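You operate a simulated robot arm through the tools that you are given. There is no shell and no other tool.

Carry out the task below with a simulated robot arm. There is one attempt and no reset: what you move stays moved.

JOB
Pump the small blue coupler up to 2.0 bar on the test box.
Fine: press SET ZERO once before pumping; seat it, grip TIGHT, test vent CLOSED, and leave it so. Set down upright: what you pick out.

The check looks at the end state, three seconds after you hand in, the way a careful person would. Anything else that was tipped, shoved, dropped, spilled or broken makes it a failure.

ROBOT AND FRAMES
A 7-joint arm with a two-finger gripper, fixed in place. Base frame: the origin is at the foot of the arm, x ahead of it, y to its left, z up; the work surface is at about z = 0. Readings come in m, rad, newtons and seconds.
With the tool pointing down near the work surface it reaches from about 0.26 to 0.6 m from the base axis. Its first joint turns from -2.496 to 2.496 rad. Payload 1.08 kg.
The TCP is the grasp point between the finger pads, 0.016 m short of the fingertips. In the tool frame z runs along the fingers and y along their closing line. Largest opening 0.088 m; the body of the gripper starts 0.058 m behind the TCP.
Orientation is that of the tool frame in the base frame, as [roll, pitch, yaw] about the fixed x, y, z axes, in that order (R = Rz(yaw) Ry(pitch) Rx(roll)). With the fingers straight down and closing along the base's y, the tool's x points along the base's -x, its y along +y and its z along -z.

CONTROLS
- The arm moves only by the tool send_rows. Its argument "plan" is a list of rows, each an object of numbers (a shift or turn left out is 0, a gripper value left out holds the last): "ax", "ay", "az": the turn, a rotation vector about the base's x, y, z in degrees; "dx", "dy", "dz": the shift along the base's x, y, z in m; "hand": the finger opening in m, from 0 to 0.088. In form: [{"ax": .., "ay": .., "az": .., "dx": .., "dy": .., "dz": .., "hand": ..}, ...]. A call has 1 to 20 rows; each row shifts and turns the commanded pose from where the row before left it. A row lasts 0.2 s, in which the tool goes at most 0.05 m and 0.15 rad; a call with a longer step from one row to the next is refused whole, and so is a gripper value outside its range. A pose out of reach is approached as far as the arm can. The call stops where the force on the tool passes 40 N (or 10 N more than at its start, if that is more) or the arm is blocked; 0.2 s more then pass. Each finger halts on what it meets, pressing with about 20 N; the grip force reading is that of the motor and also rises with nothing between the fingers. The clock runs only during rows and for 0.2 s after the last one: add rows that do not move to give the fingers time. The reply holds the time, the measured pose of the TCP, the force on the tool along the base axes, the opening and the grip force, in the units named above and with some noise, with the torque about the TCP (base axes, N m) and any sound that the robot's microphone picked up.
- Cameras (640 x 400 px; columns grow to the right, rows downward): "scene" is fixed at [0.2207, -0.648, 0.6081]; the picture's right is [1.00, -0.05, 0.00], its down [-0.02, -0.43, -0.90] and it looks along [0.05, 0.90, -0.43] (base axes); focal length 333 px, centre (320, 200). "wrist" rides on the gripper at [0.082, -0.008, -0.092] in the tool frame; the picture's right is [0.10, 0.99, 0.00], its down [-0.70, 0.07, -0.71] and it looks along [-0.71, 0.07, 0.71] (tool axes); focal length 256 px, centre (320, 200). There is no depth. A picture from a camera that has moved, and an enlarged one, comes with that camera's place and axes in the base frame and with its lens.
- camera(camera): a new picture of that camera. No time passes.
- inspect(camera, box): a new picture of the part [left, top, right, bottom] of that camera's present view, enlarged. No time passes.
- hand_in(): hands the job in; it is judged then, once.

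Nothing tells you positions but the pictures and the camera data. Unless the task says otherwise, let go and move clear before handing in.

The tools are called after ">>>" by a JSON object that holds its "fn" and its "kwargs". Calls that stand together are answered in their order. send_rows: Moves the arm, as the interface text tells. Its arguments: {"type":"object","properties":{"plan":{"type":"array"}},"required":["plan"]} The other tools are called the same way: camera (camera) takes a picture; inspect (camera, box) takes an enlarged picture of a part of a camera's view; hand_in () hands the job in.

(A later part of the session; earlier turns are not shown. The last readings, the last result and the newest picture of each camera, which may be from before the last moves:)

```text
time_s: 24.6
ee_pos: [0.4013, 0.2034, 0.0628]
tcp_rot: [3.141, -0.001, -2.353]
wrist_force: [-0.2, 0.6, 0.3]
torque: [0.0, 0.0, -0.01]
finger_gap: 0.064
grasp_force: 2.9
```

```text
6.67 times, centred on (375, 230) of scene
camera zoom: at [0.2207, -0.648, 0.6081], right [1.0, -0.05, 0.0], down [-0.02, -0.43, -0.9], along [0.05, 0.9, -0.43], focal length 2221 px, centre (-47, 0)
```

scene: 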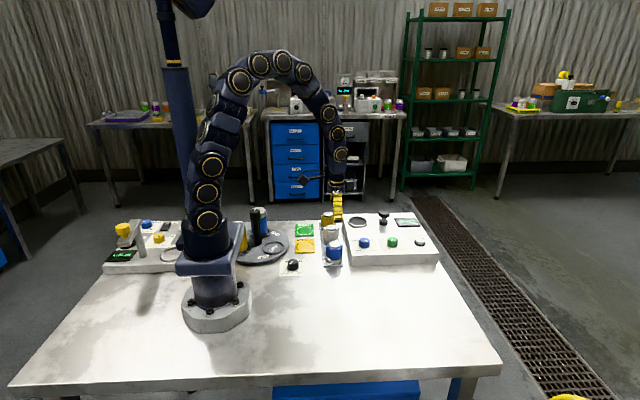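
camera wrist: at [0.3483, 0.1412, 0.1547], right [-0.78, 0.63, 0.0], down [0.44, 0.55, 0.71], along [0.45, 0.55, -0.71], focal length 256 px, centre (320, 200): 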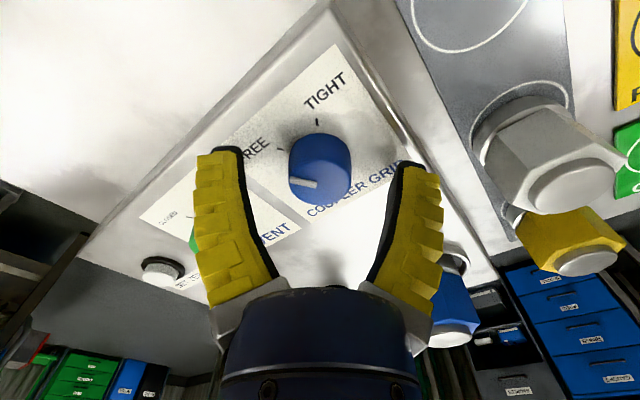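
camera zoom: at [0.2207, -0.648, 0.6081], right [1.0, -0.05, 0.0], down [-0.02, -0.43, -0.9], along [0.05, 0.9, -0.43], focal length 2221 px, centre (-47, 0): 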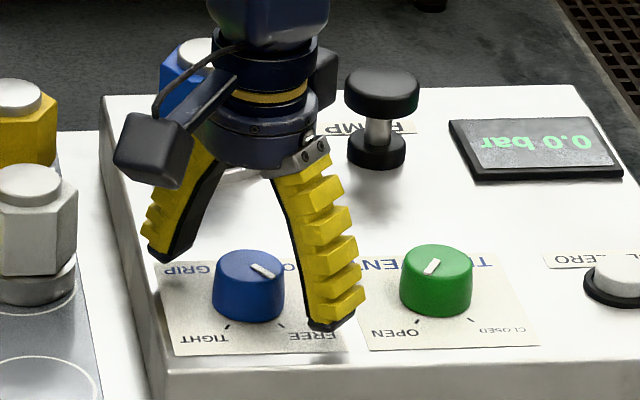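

The knob is centred between the fingers. I'll close on it.

>>> {"fn": "send_rows", "kwargs": {"plan": [{"hand": 0.02}, {}, {}]}}

>>> {"fn": "camera", "kwargs": {"camera": "wrist"}}

```text
time_s: 25.4
ee_pos: [0.4004, 0.2044, 0.0633]
tcp_rot: [3.141, -0.001, -2.351]
wrist_force: [-4.6, -4.2, 17.9]
torque: [-0.04, 0.07, -0.04]
finger_gap: 0.023
grasp_force: 21.7
```

```text
taken
camera wrist: at [0.3484, 0.1413, 0.1553], right [-0.78, 0.63, 0.0], down [0.44, 0.55, 0.71], along [0.45, 0.55, -0.7], focal length 256 px, centre (320, 200)
```

wrist: 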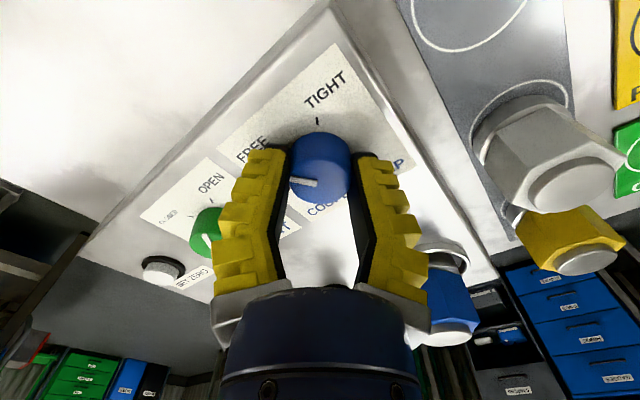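

The fingers closed to 23 mm, tighter than I estimated, with some upward force. I'll look closely before turning.

>>> {"fn": "inspect", "kwargs": {"camera": "wrist", "box": [230, 90, 410, 230]}}

>>> {"fn": "inspect", "kwargs": {"camera": "scene", "box": [345, 220, 405, 265]}}

>>> {"fn": "send_rows", "kwargs": {"plan": [{}]}}

```text
2.86 times, centred on (320, 160) of wrist
camera zoom: at [0.3484, 0.1413, 0.1553], right [-0.78, 0.63, 0.0], down [0.44, 0.55, 0.71], along [0.45, 0.55, -0.7], focal length 731 px, centre (320, 314)
```

zoom: 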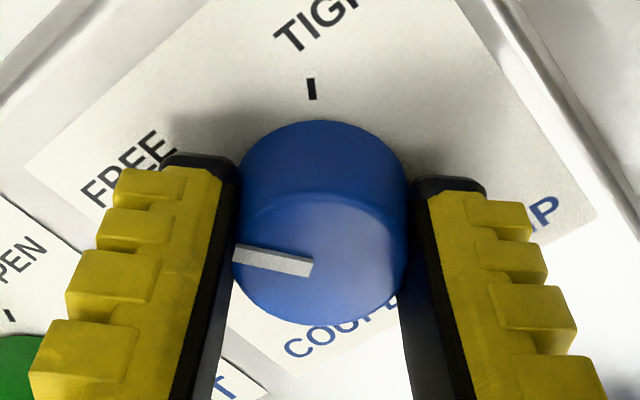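

```text
8.89 times, centred on (375, 242) of scene
camera zoom: at [0.2207, -0.648, 0.6081], right [1.0, -0.05, 0.0], down [-0.02, -0.43, -0.9], along [0.05, 0.9, -0.43], focal length 2961 px, centre (-169, -178)
```

zoom: 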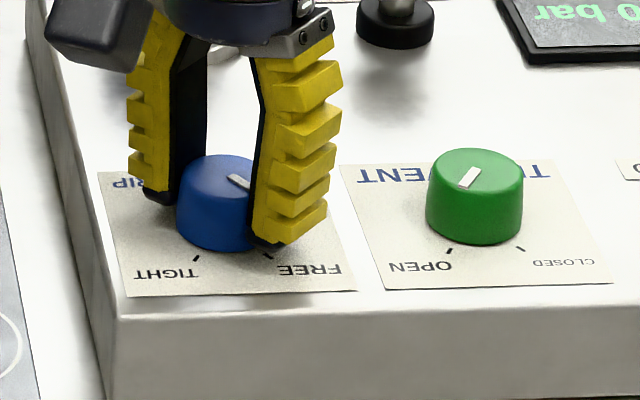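

```text
time_s: 25.8
ee_pos: [0.3993, 0.2048, 0.0621]
tcp_rot: [3.14, 0.0, -2.354]
wrist_force: [-5.9, -2.6, 19.5]
torque: [-0.04, 0.09, 0.0]
finger_gap: 0.023
grasp_force: 21.6
```

The fingers hold the knob, but the tool reads about 18 N upward. I'll raise 2 mm to see whether the tips were resting on the deck.

>>> {"fn": "send_rows", "kwargs": {"plan": [{"dz": 0.001}, {"dz": 0.001}, {}]}}

>>> {"fn": "inspect", "kwargs": {"camera": "scene", "box": [345, 220, 405, 265]}}

```text
time_s: 26.6
ee_pos: [0.4006, 0.2043, 0.0647]
tcp_rot: [3.141, 0.0, -2.353]
wrist_force: [1.5, -6.7, 2.8]
torque: [-0.05, 0.13, -0.03]
finger_gap: 0.0224
grasp_force: 22.7
```

```text
8.89 times, centred on (375, 242) of scene
camera zoom: at [0.2207, -0.648, 0.6081], right [1.0, -0.05, 0.0], down [-0.02, -0.43, -0.9], along [0.05, 0.9, -0.43], focal length 2961 px, centre (-169, -178)
```

zoom: 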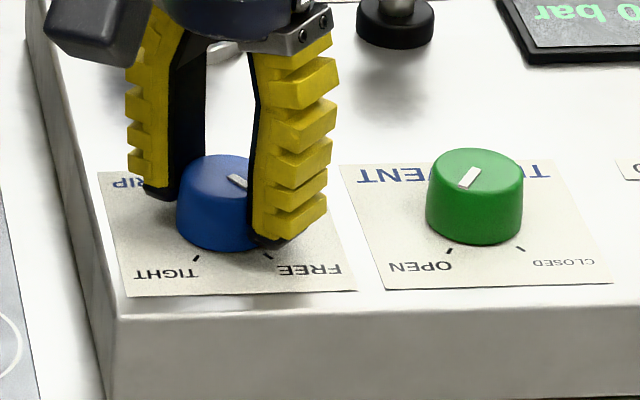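

The pads are slightly inclined so they wedge on the knob, and after easing up the vertical force is only about 3 N. I'll turn clockwise about 45° first and check that the knob follows.

>>> {"fn": "send_rows", "kwargs": {"plan": [{"az": -5}, {"az": -7.5}, {"az": -7.5}, {"az": -7.5}, {"az": -7.5}, {"az": -7.5}, {}]}}

>>> {"fn": "camera", "kwargs": {"camera": "wrist"}}

>>> {"fn": "inspect", "kwargs": {"camera": "scene", "box": [345, 220, 405, 265]}}

```text
time_s: 28.2
ee_pos: [0.3982, 0.2039, 0.0646]
tcp_rot: [-3.141, -0.002, -3.096]
wrist_force: [-5.2, 5.4, 10.6]
torque: [0.18, -0.23, 0.04]
finger_gap: 0.0234
grasp_force: 22.2
```

```text
taken
camera wrist: at [0.3171, 0.1928, 0.1563], right [-0.15, 0.99, 0.0], down [0.7, 0.1, 0.71], along [0.7, 0.1, -0.71], focal length 256 px, centre (320, 200)
```

wrist: 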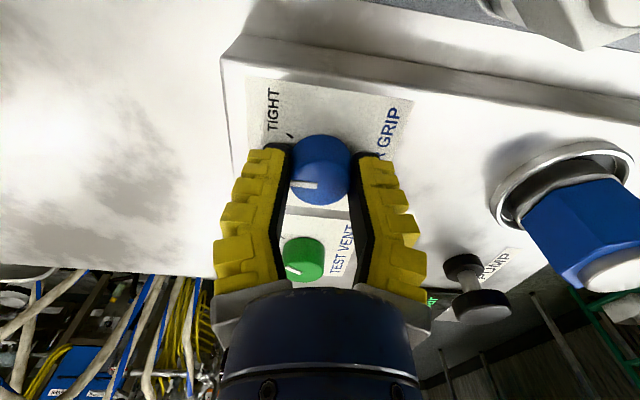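

```text
8.89 times, centred on (375, 242) of scene
camera zoom: at [0.2207, -0.648, 0.6081], right [1.0, -0.05, 0.0], down [-0.02, -0.43, -0.9], along [0.05, 0.9, -0.43], focal length 2961 px, centre (-169, -178)
```

zoom: 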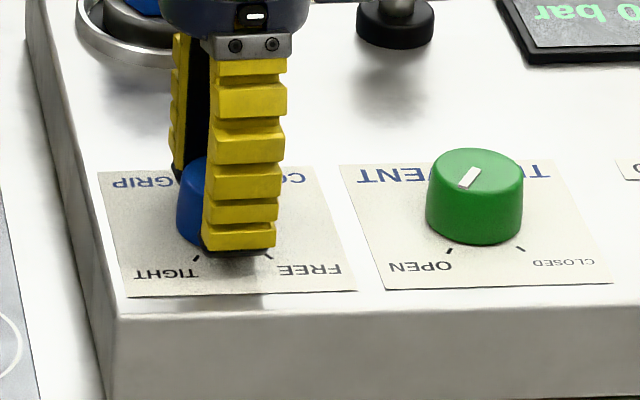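

The knob turns with the hand. I'll continue the remaining 46°.

>>> {"fn": "send_rows", "kwargs": {"plan": [{"az": -7.5}, {"az": -7.5}, {"az": -7.5}, {"az": -7.5}, {"az": -7.5}, {"az": -5}, {"az": -3.5}, {}]}}

>>> {"fn": "camera", "kwargs": {"camera": "wrist"}}

>>> {"fn": "inspect", "kwargs": {"camera": "wrist", "box": [230, 90, 410, 230]}}

```text
time_s: 30.0
ee_pos: [0.398, 0.2046, 0.0642]
tcp_rot: [3.142, 0.0, 2.383]
wrist_force: [7.0, 1.9, -0.6]
torque: [0.11, -0.01, -0.04]
finger_gap: 0.027
grasp_force: 7.1
```

```text
taken
camera wrist: at [0.3337, 0.2555, 0.1563], right [0.61, 0.79, 0.0], down [0.56, -0.43, 0.71], along [0.56, -0.43, -0.71], focal length 256 px, centre (320, 200)
```

wrist: 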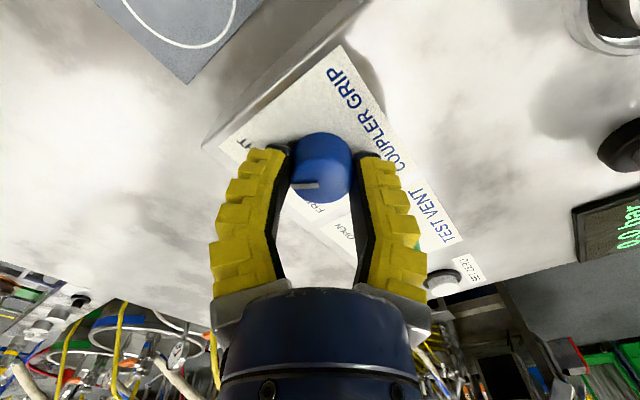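

```text
2.86 times, centred on (320, 160) of wrist
camera zoom: at [0.3337, 0.2555, 0.1563], right [0.61, 0.79, 0.0], down [0.56, -0.43, 0.71], along [0.56, -0.43, -0.71], focal length 731 px, centre (320, 314)
```

zoom: 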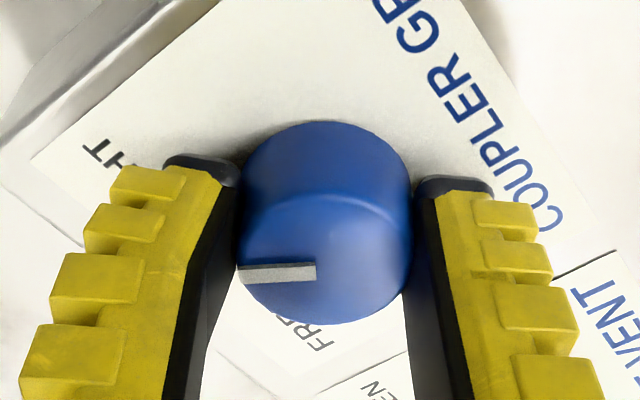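

The knob has turned most of the way. I'll release, rise and check where the pointer stands.

>>> {"fn": "send_rows", "kwargs": {"plan": [{"hand": 0.06}, {}, {"dz": 0.02}, {"dz": 0.03}, {"dz": 0.03}, {}]}}

>>> {"fn": "camera", "kwargs": {"camera": "wrist"}}

>>> {"fn": "inspect", "kwargs": {"camera": "scene", "box": [345, 220, 405, 265]}}

```text
time_s: 31.4
ee_pos: [0.3978, 0.2071, 0.1447]
tcp_rot: [3.142, 0.0, 2.387]
wrist_force: [0.2, -1.3, -0.3]
torque: [0.0, -0.01, -0.02]
finger_gap: 0.064
grasp_force: 2.9
```

```text
taken
camera wrist: at [0.3325, 0.2568, 0.2367], right [0.61, 0.79, 0.0], down [0.56, -0.43, 0.71], along [0.56, -0.43, -0.71], focal length 256 px, centre (320, 200)
```

wrist: 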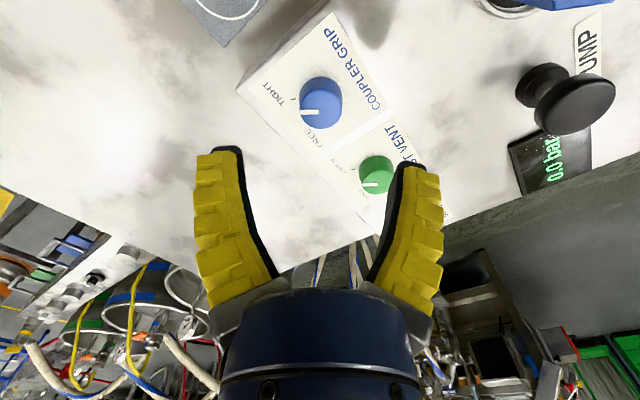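

```text
8.89 times, centred on (375, 242) of scene
camera zoom: at [0.2207, -0.648, 0.6081], right [1.0, -0.05, 0.0], down [-0.02, -0.43, -0.9], along [0.05, 0.9, -0.43], focal length 2961 px, centre (-169, -178)
```

zoom: 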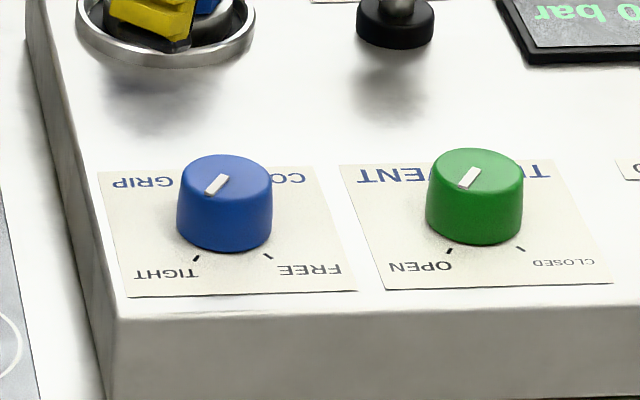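

The pointer has moved to the TIGHT side. I'll measure its exact angle from the wrist view.

>>> {"fn": "inspect", "kwargs": {"camera": "wrist", "box": [250, 50, 378, 170]}}

>>> {"fn": "inspect", "kwargs": {"camera": "wrist", "box": [320, 110, 448, 230]}}

>>> {"fn": "inspect", "kwargs": {"camera": "scene", "box": [350, 200, 430, 250]}}

```text
3.33 times, centred on (314, 110) of wrist
camera zoom: at [0.3325, 0.2568, 0.2367], right [0.61, 0.79, 0.0], down [0.56, -0.43, 0.71], along [0.56, -0.43, -0.71], focal length 853 px, centre (340, 500)
```

zoom: 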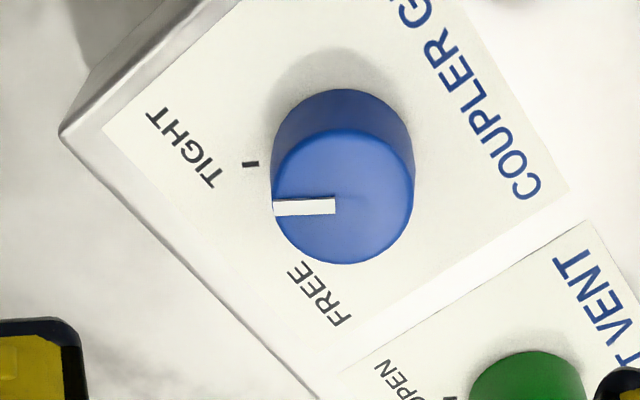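

```text
3.33 times, centred on (384, 170) of wrist
camera zoom: at [0.3325, 0.2568, 0.2367], right [0.61, 0.79, 0.0], down [0.56, -0.43, 0.71], along [0.56, -0.43, -0.71], focal length 853 px, centre (107, 300)
```

zoom: 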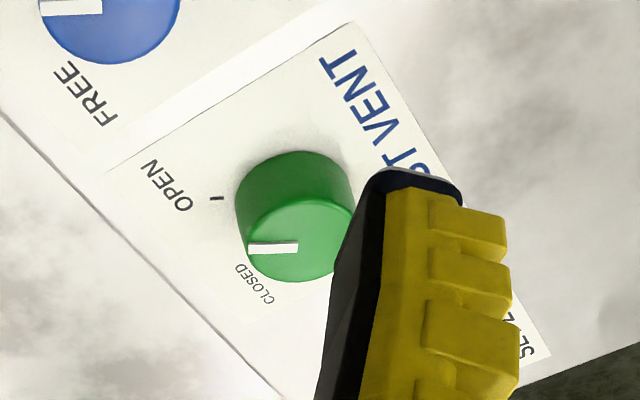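

```text
8.00 times, centred on (390, 225) of scene
camera zoom: at [0.2207, -0.648, 0.6081], right [1.0, -0.05, 0.0], down [-0.02, -0.43, -0.9], along [0.05, 0.9, -0.43], focal length 2665 px, centre (-240, 0)
```

zoom: 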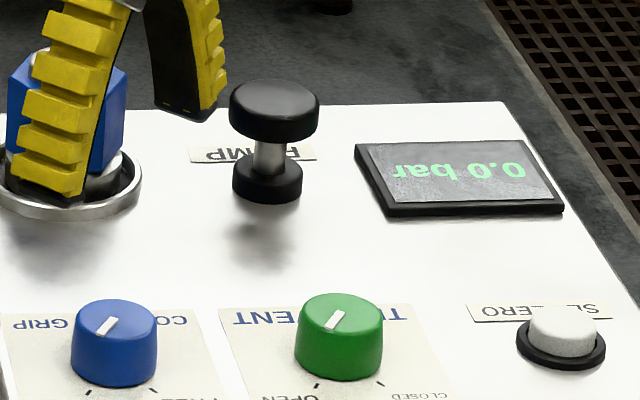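

The pointer is at about 35°, right on the TIGHT tick, and it stopped there. Next is SET ZERO at roughly (0.572, 0.206), pressed while the vent is still open. I'll close the fingers and move near it, staying high to look first.

>>> {"fn": "send_rows", "kwargs": {"plan": [{"dz": 0.02, "hand": 0.0}, {"az": 7, "dx": 0.016, "dz": 0.004}, {"az": 7, "dx": 0.016, "dz": 0.004}, {"az": 7, "dx": 0.016, "dz": 0.004}, {"az": 7, "dx": 0.016, "dy": -0.001}, {"az": 7, "dx": 0.016, "dy": -0.001}, {"az": 7, "dx": 0.016, "dy": -0.001}, {"az": 7, "dx": 0.016, "dy": -0.001}, {"az": 7, "dx": 0.016, "dy": -0.001}, {"az": 7, "dx": 0.016, "dy": -0.001}, {}]}}

>>> {"fn": "camera", "kwargs": {"camera": "wrist"}}

>>> {"fn": "camera", "kwargs": {"camera": "scene"}}

```text
time_s: 33.8
ee_pos: [0.542, 0.1983, 0.1771]
tcp_rot: [-3.141, 0.001, -2.8]
wrist_force: [-0.1, 0.4, -0.4]
torque: [0.01, -0.01, -0.01]
finger_gap: 0.0
grasp_force: 20.0
```

```text
taken
camera wrist: at [0.4681, 0.1634, 0.2695], right [-0.43, 0.9, 0.0], down [0.64, 0.31, 0.71], along [0.64, 0.31, -0.7], focal length 256 px, centre (320, 200)
```

wrist: 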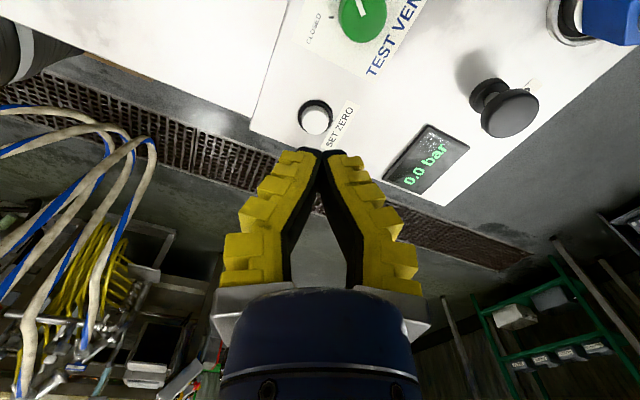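

```text
taken
```

scene: 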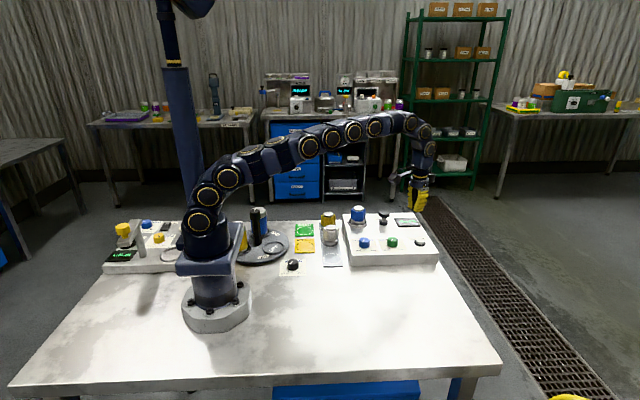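

I'll enlarge the SET ZERO button for its position.

>>> {"fn": "inspect", "kwargs": {"camera": "wrist", "box": [270, 80, 370, 170]}}

>>> {"fn": "inspect", "kwargs": {"camera": "wrist", "box": [370, 60, 560, 210]}}

>>> {"fn": "send_rows", "kwargs": {"plan": [{}]}}

```text
4.44 times, centred on (320, 125) of wrist
camera zoom: at [0.4681, 0.1634, 0.2695], right [-0.43, 0.9, 0.0], down [0.64, 0.31, 0.71], along [0.64, 0.31, -0.7], focal length 1138 px, centre (320, 533)
```

zoom: 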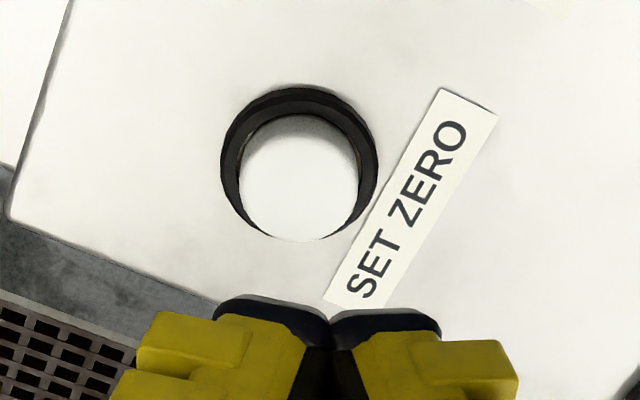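

```text
2.67 times, centred on (465, 135) of wrist
camera zoom: at [0.4681, 0.1634, 0.2695], right [-0.43, 0.9, 0.0], down [0.64, 0.31, 0.71], along [0.64, 0.31, -0.7], focal length 683 px, centre (-67, 373)
```

zoom: 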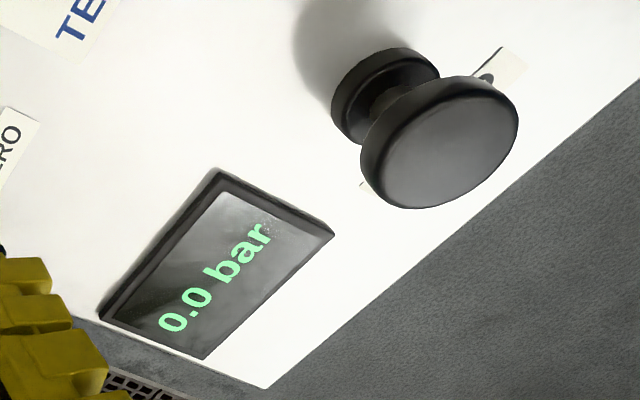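

```text
time_s: 34.2
ee_pos: [0.5416, 0.1986, 0.1775]
tcp_rot: [-3.141, 0.0, -2.799]
wrist_force: [-0.1, -0.4, -0.2]
torque: [-0.01, 0.01, 0.0]
finger_gap: 0.0
grasp_force: 20.0
```

SET ZERO is at about (0.5745, 0.209), just at the edge of reach. I'll tilt the tool 20° outward and hover with the closed fingertips above the button.

>>> {"fn": "send_rows", "kwargs": {"plan": [{"ax": 1.37, "ay": -3.76, "dx": 0.0054, "dy": 0.0017, "dz": -0.01}, {"ax": 1.37, "ay": -3.76, "dx": 0.0054, "dy": 0.0017, "dz": -0.015}, {"ax": 1.37, "ay": -3.76, "dx": 0.0054, "dy": 0.0017, "dz": -0.015}, {"ax": 1.37, "ay": -3.76, "dx": 0.0054, "dy": 0.0017, "dz": -0.015}, {"ax": 1.37, "ay": -3.76, "dx": 0.0054, "dy": 0.0017, "dz": -0.015}, {"dz": -0.008}, {}]}}

>>> {"fn": "camera", "kwargs": {"camera": "wrist"}}

>>> {"fn": "inspect", "kwargs": {"camera": "scene", "box": [380, 200, 460, 260]}}

```text
time_s: 35.8
ee_pos: [0.5696, 0.2071, 0.098]
tcp_rot: [3.139, 0.349, -2.8]
wrist_force: [0.5, -0.1, -0.1]
torque: [0.0, -0.01, 0.05]
finger_gap: 0.0002
grasp_force: 20.0
```

```text
taken
camera wrist: at [0.4704, 0.163, 0.1563], right [-0.43, 0.9, -0.03], down [0.37, 0.21, 0.91], along [0.83, 0.37, -0.42], focal length 256 px, centre (320, 200)
```

wrist: 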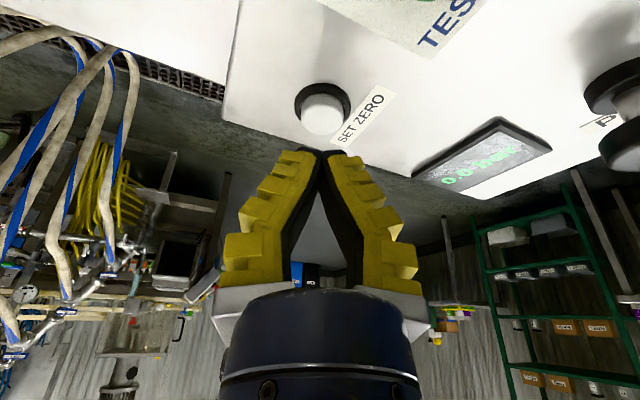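

```text
6.67 times, centred on (420, 230) of scene
camera zoom: at [0.2207, -0.648, 0.6081], right [1.0, -0.05, 0.0], down [-0.02, -0.43, -0.9], along [0.05, 0.9, -0.43], focal length 2221 px, centre (-347, 0)
```

zoom: 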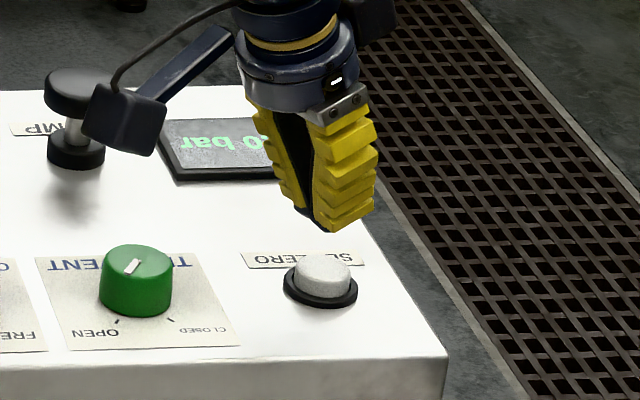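

I'll check the tip-to-button alignment in an enlarged wrist view.

>>> {"fn": "inspect", "kwargs": {"camera": "wrist", "box": [270, 70, 380, 170]}}

```text
4.00 times, centred on (325, 120) of wrist
camera zoom: at [0.4704, 0.163, 0.1563], right [-0.43, 0.9, -0.03], down [0.37, 0.21, 0.91], along [0.83, 0.37, -0.42], focal length 1024 px, centre (300, 520)
```

zoom: 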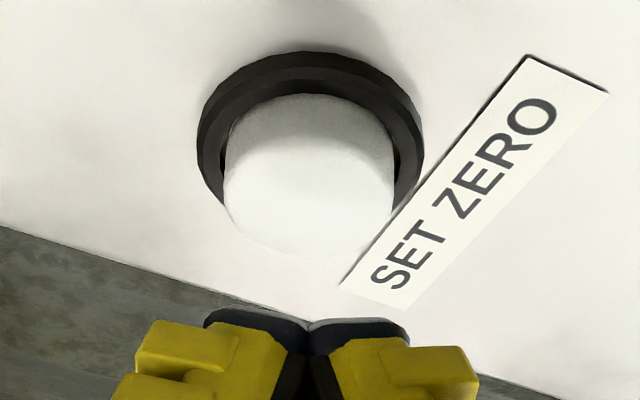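

The tips need about 3 mm more outward. I'll adjust and lower to just above the button.

>>> {"fn": "send_rows", "kwargs": {"plan": [{"dx": 0.0028, "dy": 0.001, "dz": -0.008}, {"dz": -0.01}, {"dz": -0.006}, {}]}}

>>> {"fn": "camera", "kwargs": {"camera": "wrist"}}

>>> {"fn": "inspect", "kwargs": {"camera": "scene", "box": [380, 200, 460, 260]}}

```text
time_s: 36.8
ee_pos: [0.5715, 0.2104, 0.0743]
tcp_rot: [3.14, 0.349, -2.8]
wrist_force: [0.1, 0.4, -0.1]
torque: [0.01, -0.02, 0.04]
finger_gap: 0.0001
grasp_force: 19.8
```

```text
taken
camera wrist: at [0.4731, 0.1656, 0.1326], right [-0.43, 0.9, -0.03], down [0.37, 0.21, 0.91], along [0.83, 0.37, -0.42], focal length 256 px, centre (320, 200)
```

wrist: 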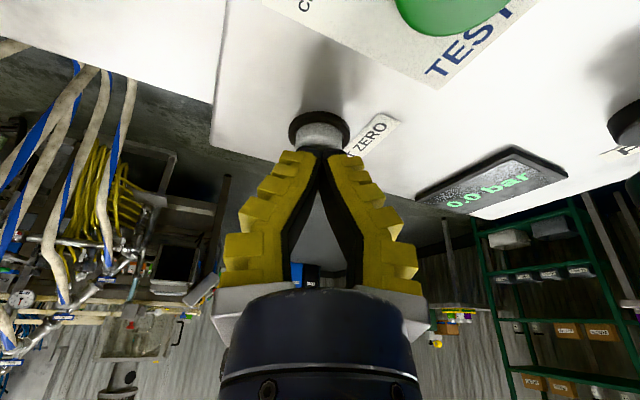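

```text
6.67 times, centred on (420, 230) of scene
camera zoom: at [0.2207, -0.648, 0.6081], right [1.0, -0.05, 0.0], down [-0.02, -0.43, -0.9], along [0.05, 0.9, -0.43], focal length 2221 px, centre (-347, 0)
```

zoom: 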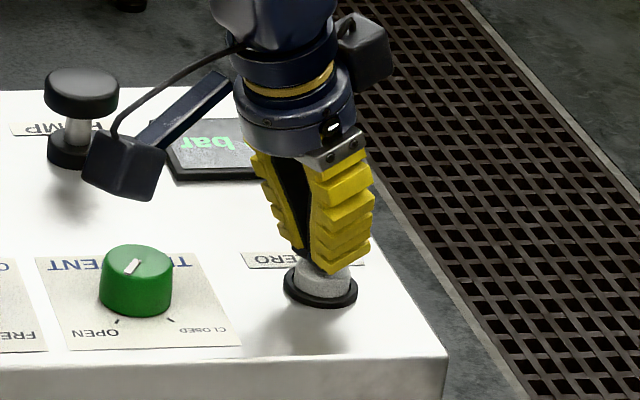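

The tips are right over the button. I'll press down slowly.

>>> {"fn": "send_rows", "kwargs": {"plan": [{"dz": -0.0015}, {"dz": -0.0015}, {"dz": -0.0015}, {"dz": -0.001}]}}

>>> {"fn": "inspect", "kwargs": {"camera": "scene", "box": [380, 200, 460, 260]}}

```text
time_s: 37.8
ee_pos: [0.5729, 0.2096, 0.0689]
tcp_rot: [3.141, 0.349, -2.802]
wrist_force: [0.2, 0.6, 0.1]
torque: [0.0, 0.02, 0.01]
finger_gap: 0.006
grasp_force: 22.0
```

```text
6.67 times, centred on (420, 230) of scene
camera zoom: at [0.2207, -0.648, 0.6081], right [1.0, -0.05, 0.0], down [-0.02, -0.43, -0.9], along [0.05, 0.9, -0.43], focal length 2221 px, centre (-347, 0)
```

zoom: 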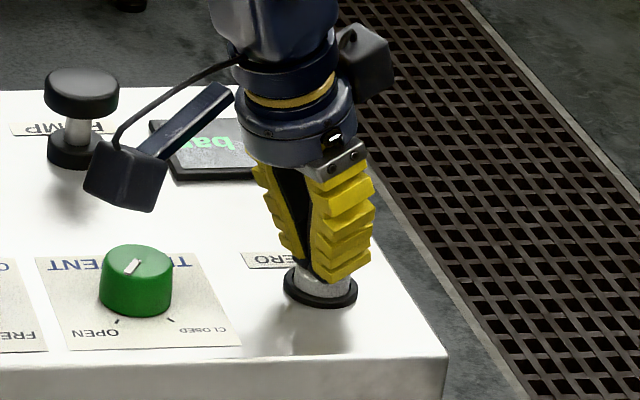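

The finger gap reads 6 mm with little force, so I'll look from the wrist before continuing.

>>> {"fn": "inspect", "kwargs": {"camera": "wrist", "box": [260, 80, 380, 180]}}

>>> {"fn": "send_rows", "kwargs": {"plan": [{}]}}

```text
4.00 times, centred on (320, 130) of wrist
camera zoom: at [0.4741, 0.1651, 0.1276], right [-0.43, 0.9, -0.03], down [0.37, 0.21, 0.91], along [0.83, 0.37, -0.42], focal length 1024 px, centre (320, 480)
```

zoom: 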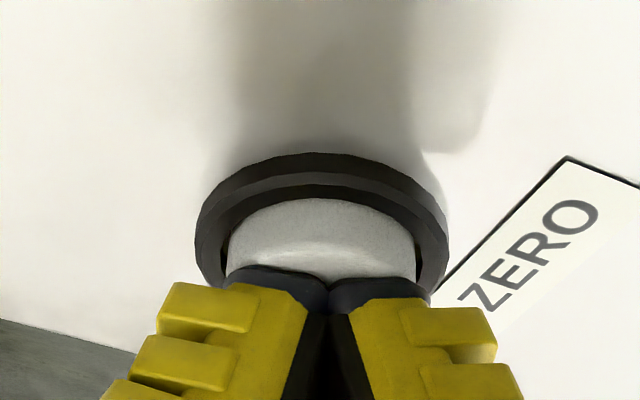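

```text
time_s: 38.2
ee_pos: [0.5732, 0.2091, 0.0684]
tcp_rot: [3.14, 0.348, -2.799]
wrist_force: [0.1, 1.0, 0.3]
torque: [-0.02, 0.04, 0.0]
finger_gap: 0.0062
grasp_force: 22.2
```

The tips are just at the button cap and nothing has clicked yet. I'll keep pressing in 1 mm steps.

>>> {"fn": "send_rows", "kwargs": {"plan": [{"dz": -0.001}, {"dz": -0.001}, {"dz": -0.001}]}}

>>> {"fn": "inspect", "kwargs": {"camera": "wrist", "box": [260, 80, 380, 180]}}

```text
time_s: 39.0
ee_pos: [0.5725, 0.209, 0.0661]
tcp_rot: [3.139, 0.352, -2.8]
wrist_force: [2.1, 0.6, 2.4]
torque: [-0.03, -0.03, 0.0]
finger_gap: 0.0058
grasp_force: 21.7
heard: click
```

```text
4.00 times, centred on (320, 130) of wrist
camera zoom: at [0.4741, 0.1651, 0.1246], right [-0.43, 0.9, -0.03], down [0.37, 0.21, 0.91], along [0.83, 0.37, -0.42], focal length 1024 px, centre (320, 480)
```

zoom: 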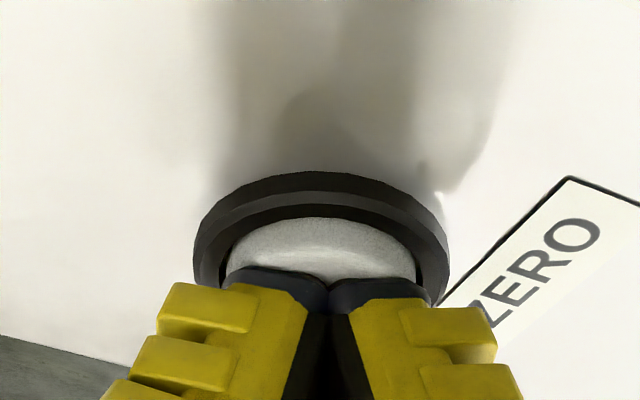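

A click was heard, so SET ZERO was pressed once. I'll lift straight off now.

>>> {"fn": "send_rows", "kwargs": {"plan": [{"dz": 0.015}, {"dz": 0.02}, {"dz": 0.02}, {"dz": 0.02}, {"dz": 0.02}, {}]}}

>>> {"fn": "inspect", "kwargs": {"camera": "scene", "box": [340, 195, 450, 265]}}

>>> {"fn": "camera", "kwargs": {"camera": "wrist"}}

```text
time_s: 40.4
ee_pos: [0.572, 0.2097, 0.1615]
tcp_rot: [3.14, 0.348, -2.798]
wrist_force: [-1.1, 0.6, -0.5]
torque: [-0.01, -0.02, 0.0]
finger_gap: 0.0
grasp_force: 21.5
```

```text
5.71 times, centred on (395, 230) of scene
camera zoom: at [0.2207, -0.648, 0.6081], right [1.0, -0.05, 0.0], down [-0.02, -0.43, -0.9], along [0.05, 0.9, -0.43], focal length 1903 px, centre (-109, 29)
```

zoom: 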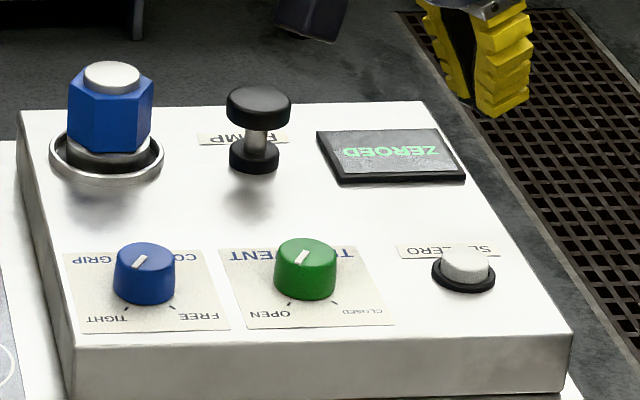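

```text
taken
camera wrist: at [0.4729, 0.1656, 0.2199], right [-0.43, 0.9, -0.03], down [0.37, 0.21, 0.91], along [0.83, 0.37, -0.42], focal length 256 px, centre (320, 200)
```

wrist: 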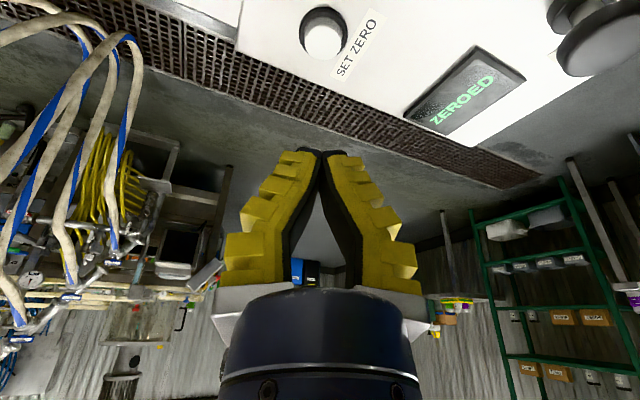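

The display shows ZEROED. Next is the TEST VENT knob near (0.487, 0.205). I'll untilt, move above it, and pre-rotate the wrist for a counter-clockwise turn.

>>> {"fn": "send_rows", "kwargs": {"plan": [{"ax": -1.37, "ay": 3.76, "dx": -0.017, "dy": -0.001, "hand": 0.06}, {"ax": -1.37, "ay": 3.76, "dx": -0.017, "dy": -0.001}, {"ax": -1.37, "ay": 3.76, "dx": -0.017, "dy": -0.001}, {"ax": -1.37, "ay": 3.76, "dx": -0.017, "dy": -0.001}, {"ax": -1.37, "ay": 3.76, "dx": -0.017, "dy": -0.001}, {"az": -7.2}, {"az": -7.2}, {"az": -7.2}, {"az": -7.2}, {"az": -7.2}, {"az": -7.2}, {"az": -7.2}, {"az": -7.2}, {"az": -7.0}, {}]}}

>>> {"fn": "camera", "kwargs": {"camera": "wrist"}}

>>> {"fn": "inspect", "kwargs": {"camera": "scene", "box": [340, 195, 450, 265]}}

```text
time_s: 43.6
ee_pos: [0.489, 0.2029, 0.1622]
tcp_rot: [3.141, 0.001, 2.357]
wrist_force: [0.0, 0.4, -0.7]
torque: [0.01, 0.01, -0.02]
finger_gap: 0.0637
grasp_force: 3.0
```

```text
taken
camera wrist: at [0.4243, 0.2554, 0.2536], right [0.63, 0.78, 0.0], down [0.55, -0.44, 0.71], along [0.55, -0.45, -0.7], focal length 256 px, centre (320, 200)
```

wrist: 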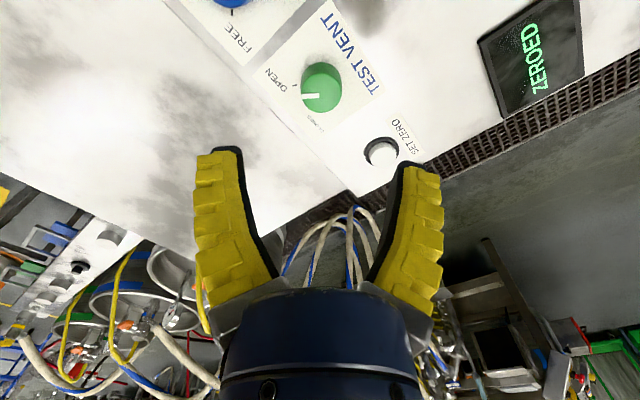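

```text
5.71 times, centred on (395, 230) of scene
camera zoom: at [0.2207, -0.648, 0.6081], right [1.0, -0.05, 0.0], down [-0.02, -0.43, -0.9], along [0.05, 0.9, -0.43], focal length 1903 px, centre (-109, 29)
```

zoom: 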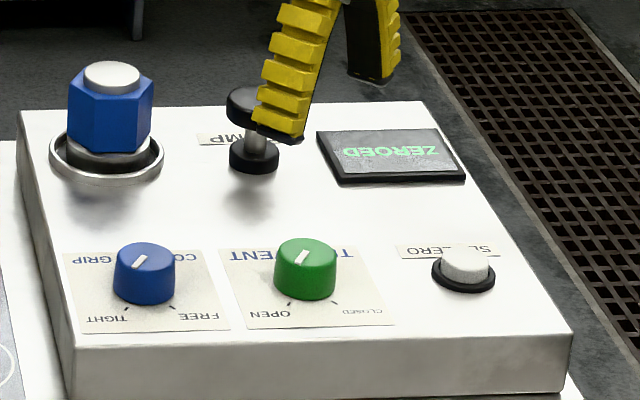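

I'm above the vent knob, and I'll enlarge it to get its centre.

>>> {"fn": "inspect", "kwargs": {"camera": "wrist", "box": [260, 30, 388, 150]}}

>>> {"fn": "send_rows", "kwargs": {"plan": [{}]}}

```text
3.33 times, centred on (324, 90) of wrist
camera zoom: at [0.4243, 0.2554, 0.2536], right [0.63, 0.78, 0.0], down [0.55, -0.44, 0.71], along [0.55, -0.45, -0.7], focal length 853 px, centre (307, 567)
```

zoom: 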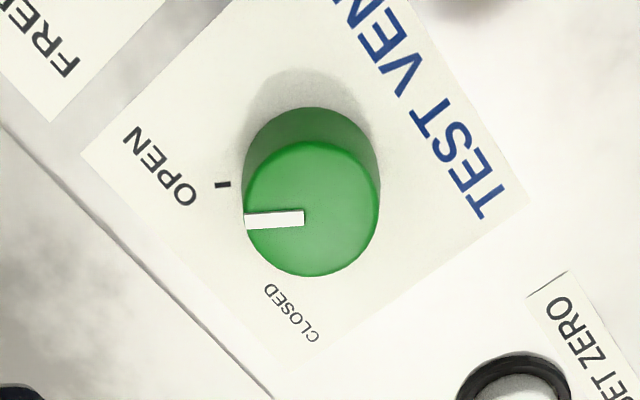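

```text
time_s: 44.0
ee_pos: [0.4871, 0.2018, 0.1605]
tcp_rot: [3.141, 0.0, 2.357]
wrist_force: [1.0, -0.6, 0.2]
torque: [0.01, -0.02, 0.0]
finger_gap: 0.064
grasp_force: 2.6
```

The vent knob is at about (0.4863, 0.2058). I'll shift and descend to just above it for a final check.

>>> {"fn": "send_rows", "kwargs": {"plan": [{"dx": -0.0015, "dy": 0.003, "dz": -0.01}, {"dz": -0.02}, {"dz": -0.02}, {"dz": -0.018}, {}]}}

>>> {"fn": "inspect", "kwargs": {"camera": "wrist", "box": [230, 70, 410, 210]}}

>>> {"fn": "inspect", "kwargs": {"camera": "scene", "box": [350, 200, 430, 260]}}

```text
time_s: 45.2
ee_pos: [0.4841, 0.2053, 0.0939]
tcp_rot: [3.141, -0.001, 2.359]
wrist_force: [-0.3, -0.2, 0.4]
torque: [0.0, 0.0, 0.0]
finger_gap: 0.0639
grasp_force: 3.0
```

```text
2.86 times, centred on (320, 140) of wrist
camera zoom: at [0.4211, 0.2578, 0.1849], right [0.63, 0.78, 0.0], down [0.55, -0.44, 0.71], along [0.55, -0.45, -0.7], focal length 731 px, centre (320, 371)
```

zoom: 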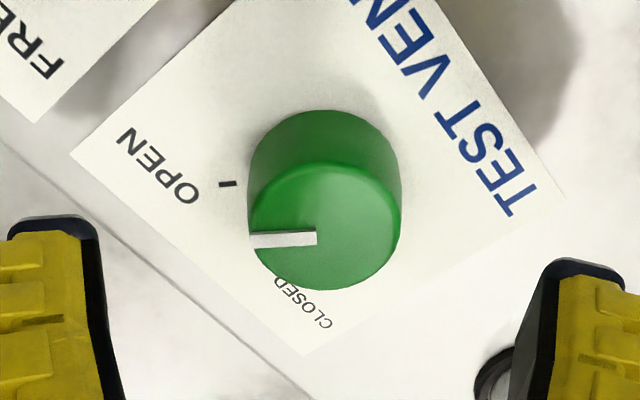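

```text
6.67 times, centred on (390, 230) of scene
camera zoom: at [0.2207, -0.648, 0.6081], right [1.0, -0.05, 0.0], down [-0.02, -0.43, -0.9], along [0.05, 0.9, -0.43], focal length 2221 px, centre (-147, 0)
```

zoom: 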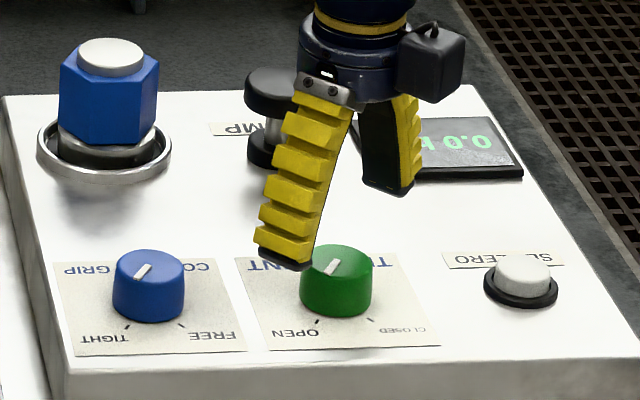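

Nearly centred. I'll nudge +2 mm in x, lower to the same grip height as before, and close.

>>> {"fn": "send_rows", "kwargs": {"plan": [{"dx": 0.002}, {"dz": -0.01}, {"dz": -0.01}, {"dz": -0.006}, {"dz": -0.0035}, {}, {"hand": 0.02}, {}, {}]}}

>>> {"fn": "inspect", "kwargs": {"camera": "wrist", "box": [230, 90, 410, 230]}}

>>> {"fn": "inspect", "kwargs": {"camera": "scene", "box": [350, 200, 430, 260]}}

```text
time_s: 47.2
ee_pos: [0.4876, 0.2069, 0.0632]
tcp_rot: [-3.139, 0.002, 2.356]
wrist_force: [-7.7, -6.6, 2.6]
torque: [-0.04, 0.15, 0.01]
finger_gap: 0.031
grasp_force: 8.5
```

```text
2.86 times, centred on (320, 160) of wrist
camera zoom: at [0.4247, 0.2581, 0.1555], right [0.63, 0.78, 0.0], down [0.55, -0.44, 0.71], along [0.55, -0.45, -0.71], focal length 731 px, centre (320, 314)
```

zoom: 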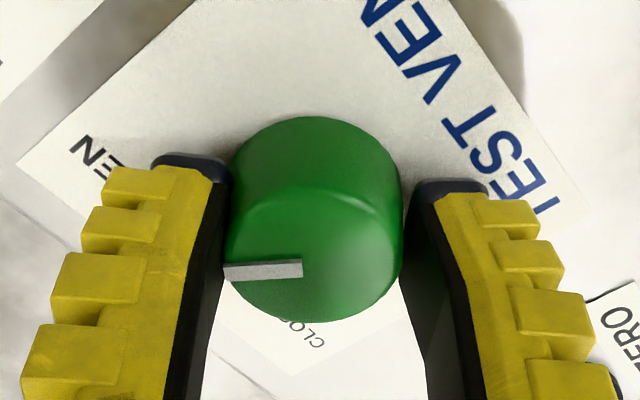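

```text
6.67 times, centred on (390, 230) of scene
camera zoom: at [0.2207, -0.648, 0.6081], right [1.0, -0.05, 0.0], down [-0.02, -0.43, -0.9], along [0.05, 0.9, -0.43], focal length 2221 px, centre (-147, 0)
```

zoom: 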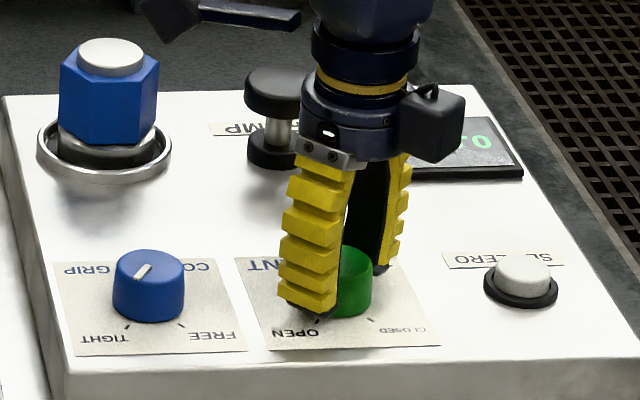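

Only the left finger is touching; the knob is about 3 mm toward it. I'll shift the hand by (−0.0025, −0.0025) to centre the grip.

>>> {"fn": "send_rows", "kwargs": {"plan": [{"dx": -0.0012, "dy": -0.0012}, {"dx": -0.0013, "dy": -0.0013}, {}, {}]}}

>>> {"fn": "inspect", "kwargs": {"camera": "wrist", "box": [230, 90, 410, 230]}}

```text
time_s: 48.2
ee_pos: [0.486, 0.2041, 0.0632]
tcp_rot: [3.139, 0.0, 2.358]
wrist_force: [5.5, 5.0, 2.4]
torque: [0.07, -0.08, -0.03]
finger_gap: 0.0272
grasp_force: 6.9
```

```text
2.86 times, centred on (320, 160) of wrist
camera zoom: at [0.4227, 0.2567, 0.1559], right [0.63, 0.78, 0.0], down [0.55, -0.45, 0.71], along [0.55, -0.45, -0.7], focal length 731 px, centre (320, 314)
```

zoom: 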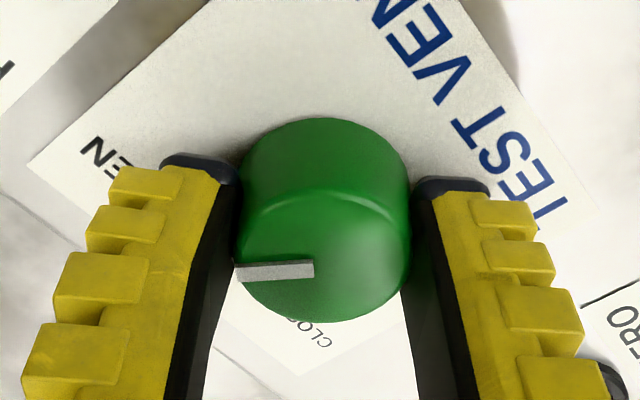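

It slightly overshot; the balance point is about 1.4 mm back, so I'll trim.

>>> {"fn": "send_rows", "kwargs": {"plan": [{"dx": 0.001, "dy": 0.001}, {}, {"hand": 0.015}, {}]}}

>>> {"fn": "inspect", "kwargs": {"camera": "wrist", "box": [230, 90, 410, 230]}}

```text
time_s: 49.2
ee_pos: [0.4873, 0.2047, 0.0633]
tcp_rot: [-3.141, -0.001, 2.354]
wrist_force: [0.5, 0.8, 18.0]
torque: [-0.09, -0.03, 0.0]
finger_gap: 0.024
grasp_force: 22.1
```

```text
2.86 times, centred on (320, 160) of wrist
camera zoom: at [0.423, 0.257, 0.156], right [0.63, 0.78, 0.0], down [0.55, -0.44, 0.71], along [0.55, -0.45, -0.7], focal length 731 px, centre (320, 314)
```

zoom: 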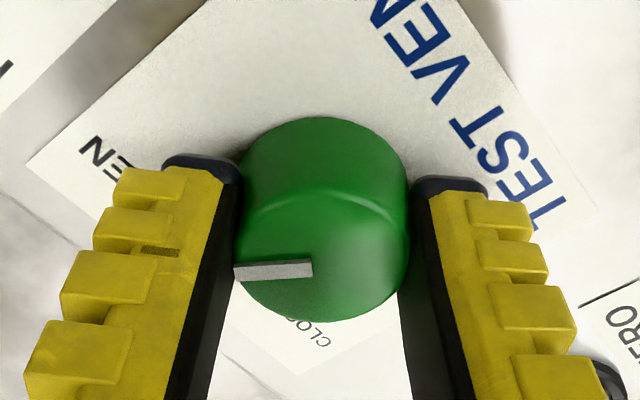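

The grip is now firm and balanced. I'll ease up 1.5 mm and turn counter-clockwise.

>>> {"fn": "send_rows", "kwargs": {"plan": [{"dz": 0.0015}, {"az": 5}, {"az": 7}, {"az": 7}, {"az": 7}, {"az": 7}, {"az": 7}, {}]}}

>>> {"fn": "camera", "kwargs": {"camera": "wrist"}}

```text
time_s: 51.0
ee_pos: [0.488, 0.2049, 0.0641]
tcp_rot: [-3.141, -0.003, 3.056]
wrist_force: [-3.0, 1.5, 13.6]
torque: [0.01, 0.19, -0.03]
finger_gap: 0.0201
grasp_force: 21.6
```

```text
taken
camera wrist: at [0.405, 0.2037, 0.1569], right [-0.02, 1.0, 0.0], down [0.71, 0.01, 0.71], along [0.71, 0.01, -0.71], focal length 256 px, centre (320, 200)
```

wrist: 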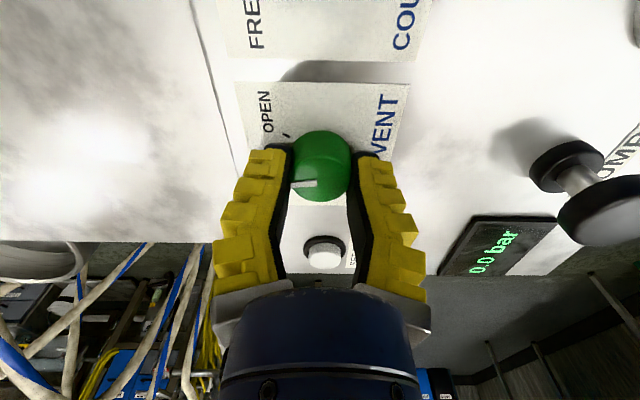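

The vent knob follows the hand. I'll continue toward CLOSED.

>>> {"fn": "send_rows", "kwargs": {"plan": [{"az": 7}, {"az": 7}, {"az": 7}, {"az": 7}, {"az": 7}, {"az": 5}, {}]}}

>>> {"fn": "inspect", "kwargs": {"camera": "wrist", "box": [230, 90, 410, 230]}}

```text
time_s: 52.6
ee_pos: [0.4876, 0.2048, 0.0653]
tcp_rot: [-3.141, 0.002, -2.529]
wrist_force: [10.7, 2.2, -2.2]
torque: [0.09, -0.17, -0.22]
finger_gap: 0.0193
grasp_force: 22.1
```

```text
2.86 times, centred on (320, 160) of wrist
camera zoom: at [0.425, 0.1514, 0.1559], right [-0.66, 0.75, 0.0], down [0.53, 0.46, 0.71], along [0.54, 0.47, -0.7], focal length 731 px, centre (320, 314)
```

zoom: 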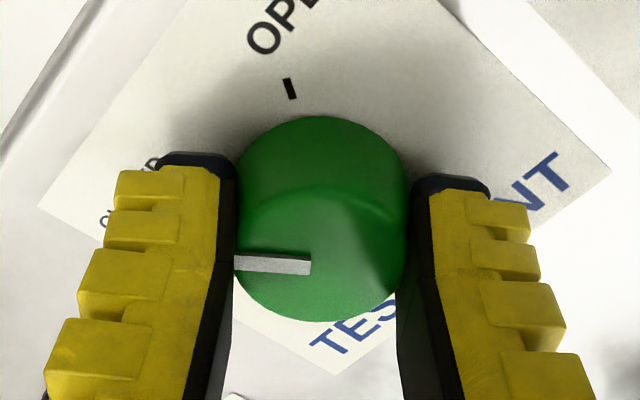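

Torque about z has risen, suggesting the stop was reached. I'll release, rise and check the pointer.

>>> {"fn": "send_rows", "kwargs": {"plan": [{"hand": 0.06}, {}, {"dz": 0.02}, {"dz": 0.03}, {"dz": 0.03}, {}]}}

>>> {"fn": "inspect", "kwargs": {"camera": "wrist", "box": [230, 40, 410, 180]}}

>>> {"fn": "inspect", "kwargs": {"camera": "scene", "box": [340, 195, 450, 265]}}

```text
time_s: 54.0
ee_pos: [0.4881, 0.206, 0.1426]
tcp_rot: [-3.141, 0.001, -2.528]
wrist_force: [0.0, 0.2, 0.1]
torque: [0.05, 0.01, 0.0]
finger_gap: 0.0638
grasp_force: 2.4
```

```text
2.86 times, centred on (320, 110) of wrist
camera zoom: at [0.426, 0.1517, 0.2355], right [-0.66, 0.76, 0.0], down [0.53, 0.46, 0.71], along [0.54, 0.46, -0.71], focal length 731 px, centre (320, 457)
```

zoom: 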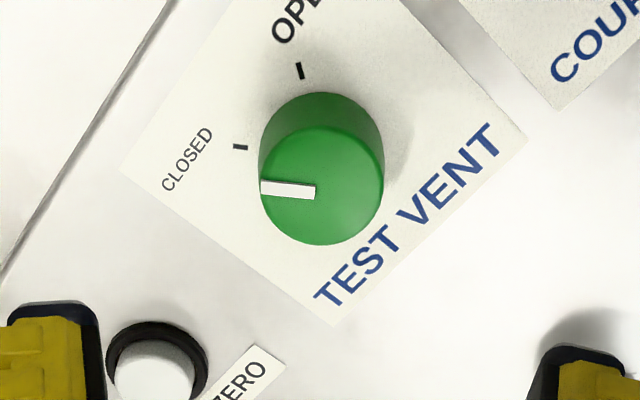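

```text
5.71 times, centred on (395, 230) of scene
camera zoom: at [0.2207, -0.648, 0.6081], right [1.0, -0.05, 0.0], down [-0.02, -0.43, -0.9], along [0.05, 0.9, -0.43], focal length 1903 px, centre (-109, 29)
```

zoom: 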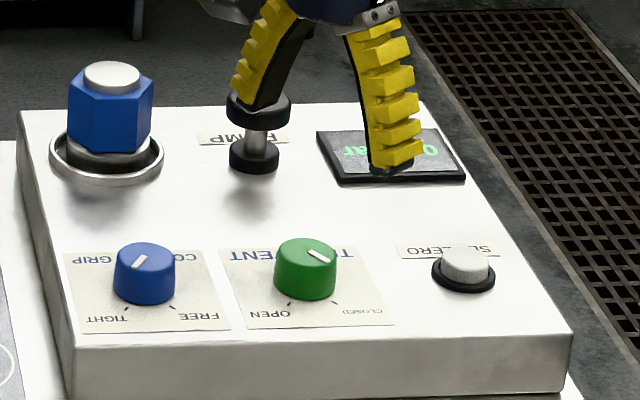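

The vent pointer is on the CLOSED tick. Now for the PUMP plunger near (0.490, 0.340): I'll close the fingers and move over it for a look.

>>> {"fn": "send_rows", "kwargs": {"plan": [{"dz": 0.02, "hand": 0.0}, {"dx": -0.004, "dy": 0.018, "dz": 0.005}, {"dx": -0.004, "dy": 0.02}, {"dx": -0.004, "dy": 0.02}, {"dx": -0.004, "dy": 0.02}, {"dx": -0.004, "dy": 0.02}, {"dx": -0.003, "dy": 0.018}, {}]}}

>>> {"fn": "camera", "kwargs": {"camera": "wrist"}}

>>> {"fn": "inspect", "kwargs": {"camera": "scene", "box": [340, 175, 450, 265]}}

```text
time_s: 55.8
ee_pos: [0.4645, 0.322, 0.1693]
tcp_rot: [3.141, 0.001, -2.528]
wrist_force: [0.1, -0.4, 0.3]
torque: [0.0, -0.01, 0.02]
finger_gap: 0.0
grasp_force: 20.3
```

```text
taken
camera wrist: at [0.4033, 0.2686, 0.2608], right [-0.66, 0.76, 0.0], down [0.53, 0.46, 0.71], along [0.54, 0.46, -0.7], focal length 256 px, centre (320, 200)
```

wrist: 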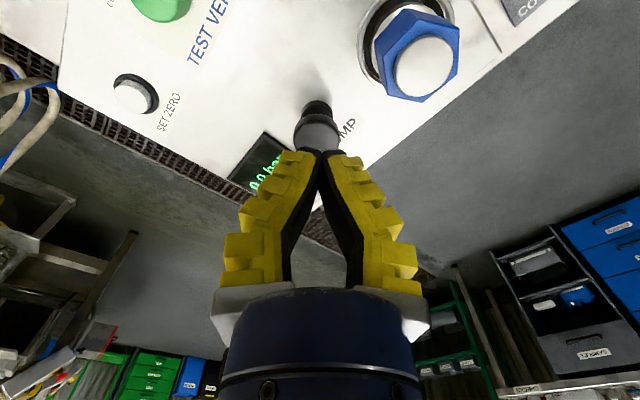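

```text
4.44 times, centred on (395, 220) of scene
camera zoom: at [0.2207, -0.648, 0.6081], right [1.0, -0.05, 0.0], down [-0.02, -0.43, -0.9], along [0.05, 0.9, -0.43], focal length 1480 px, centre (-13, 111)
```

zoom: 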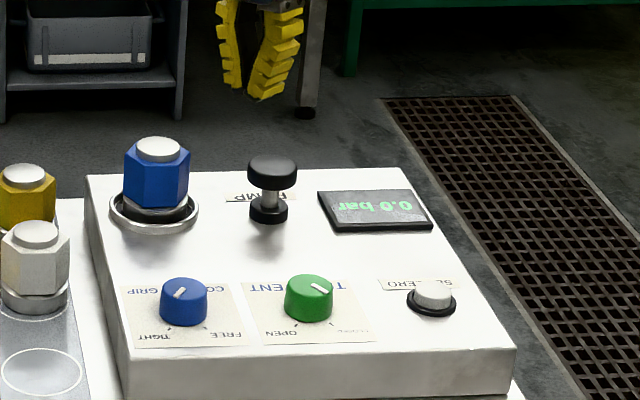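

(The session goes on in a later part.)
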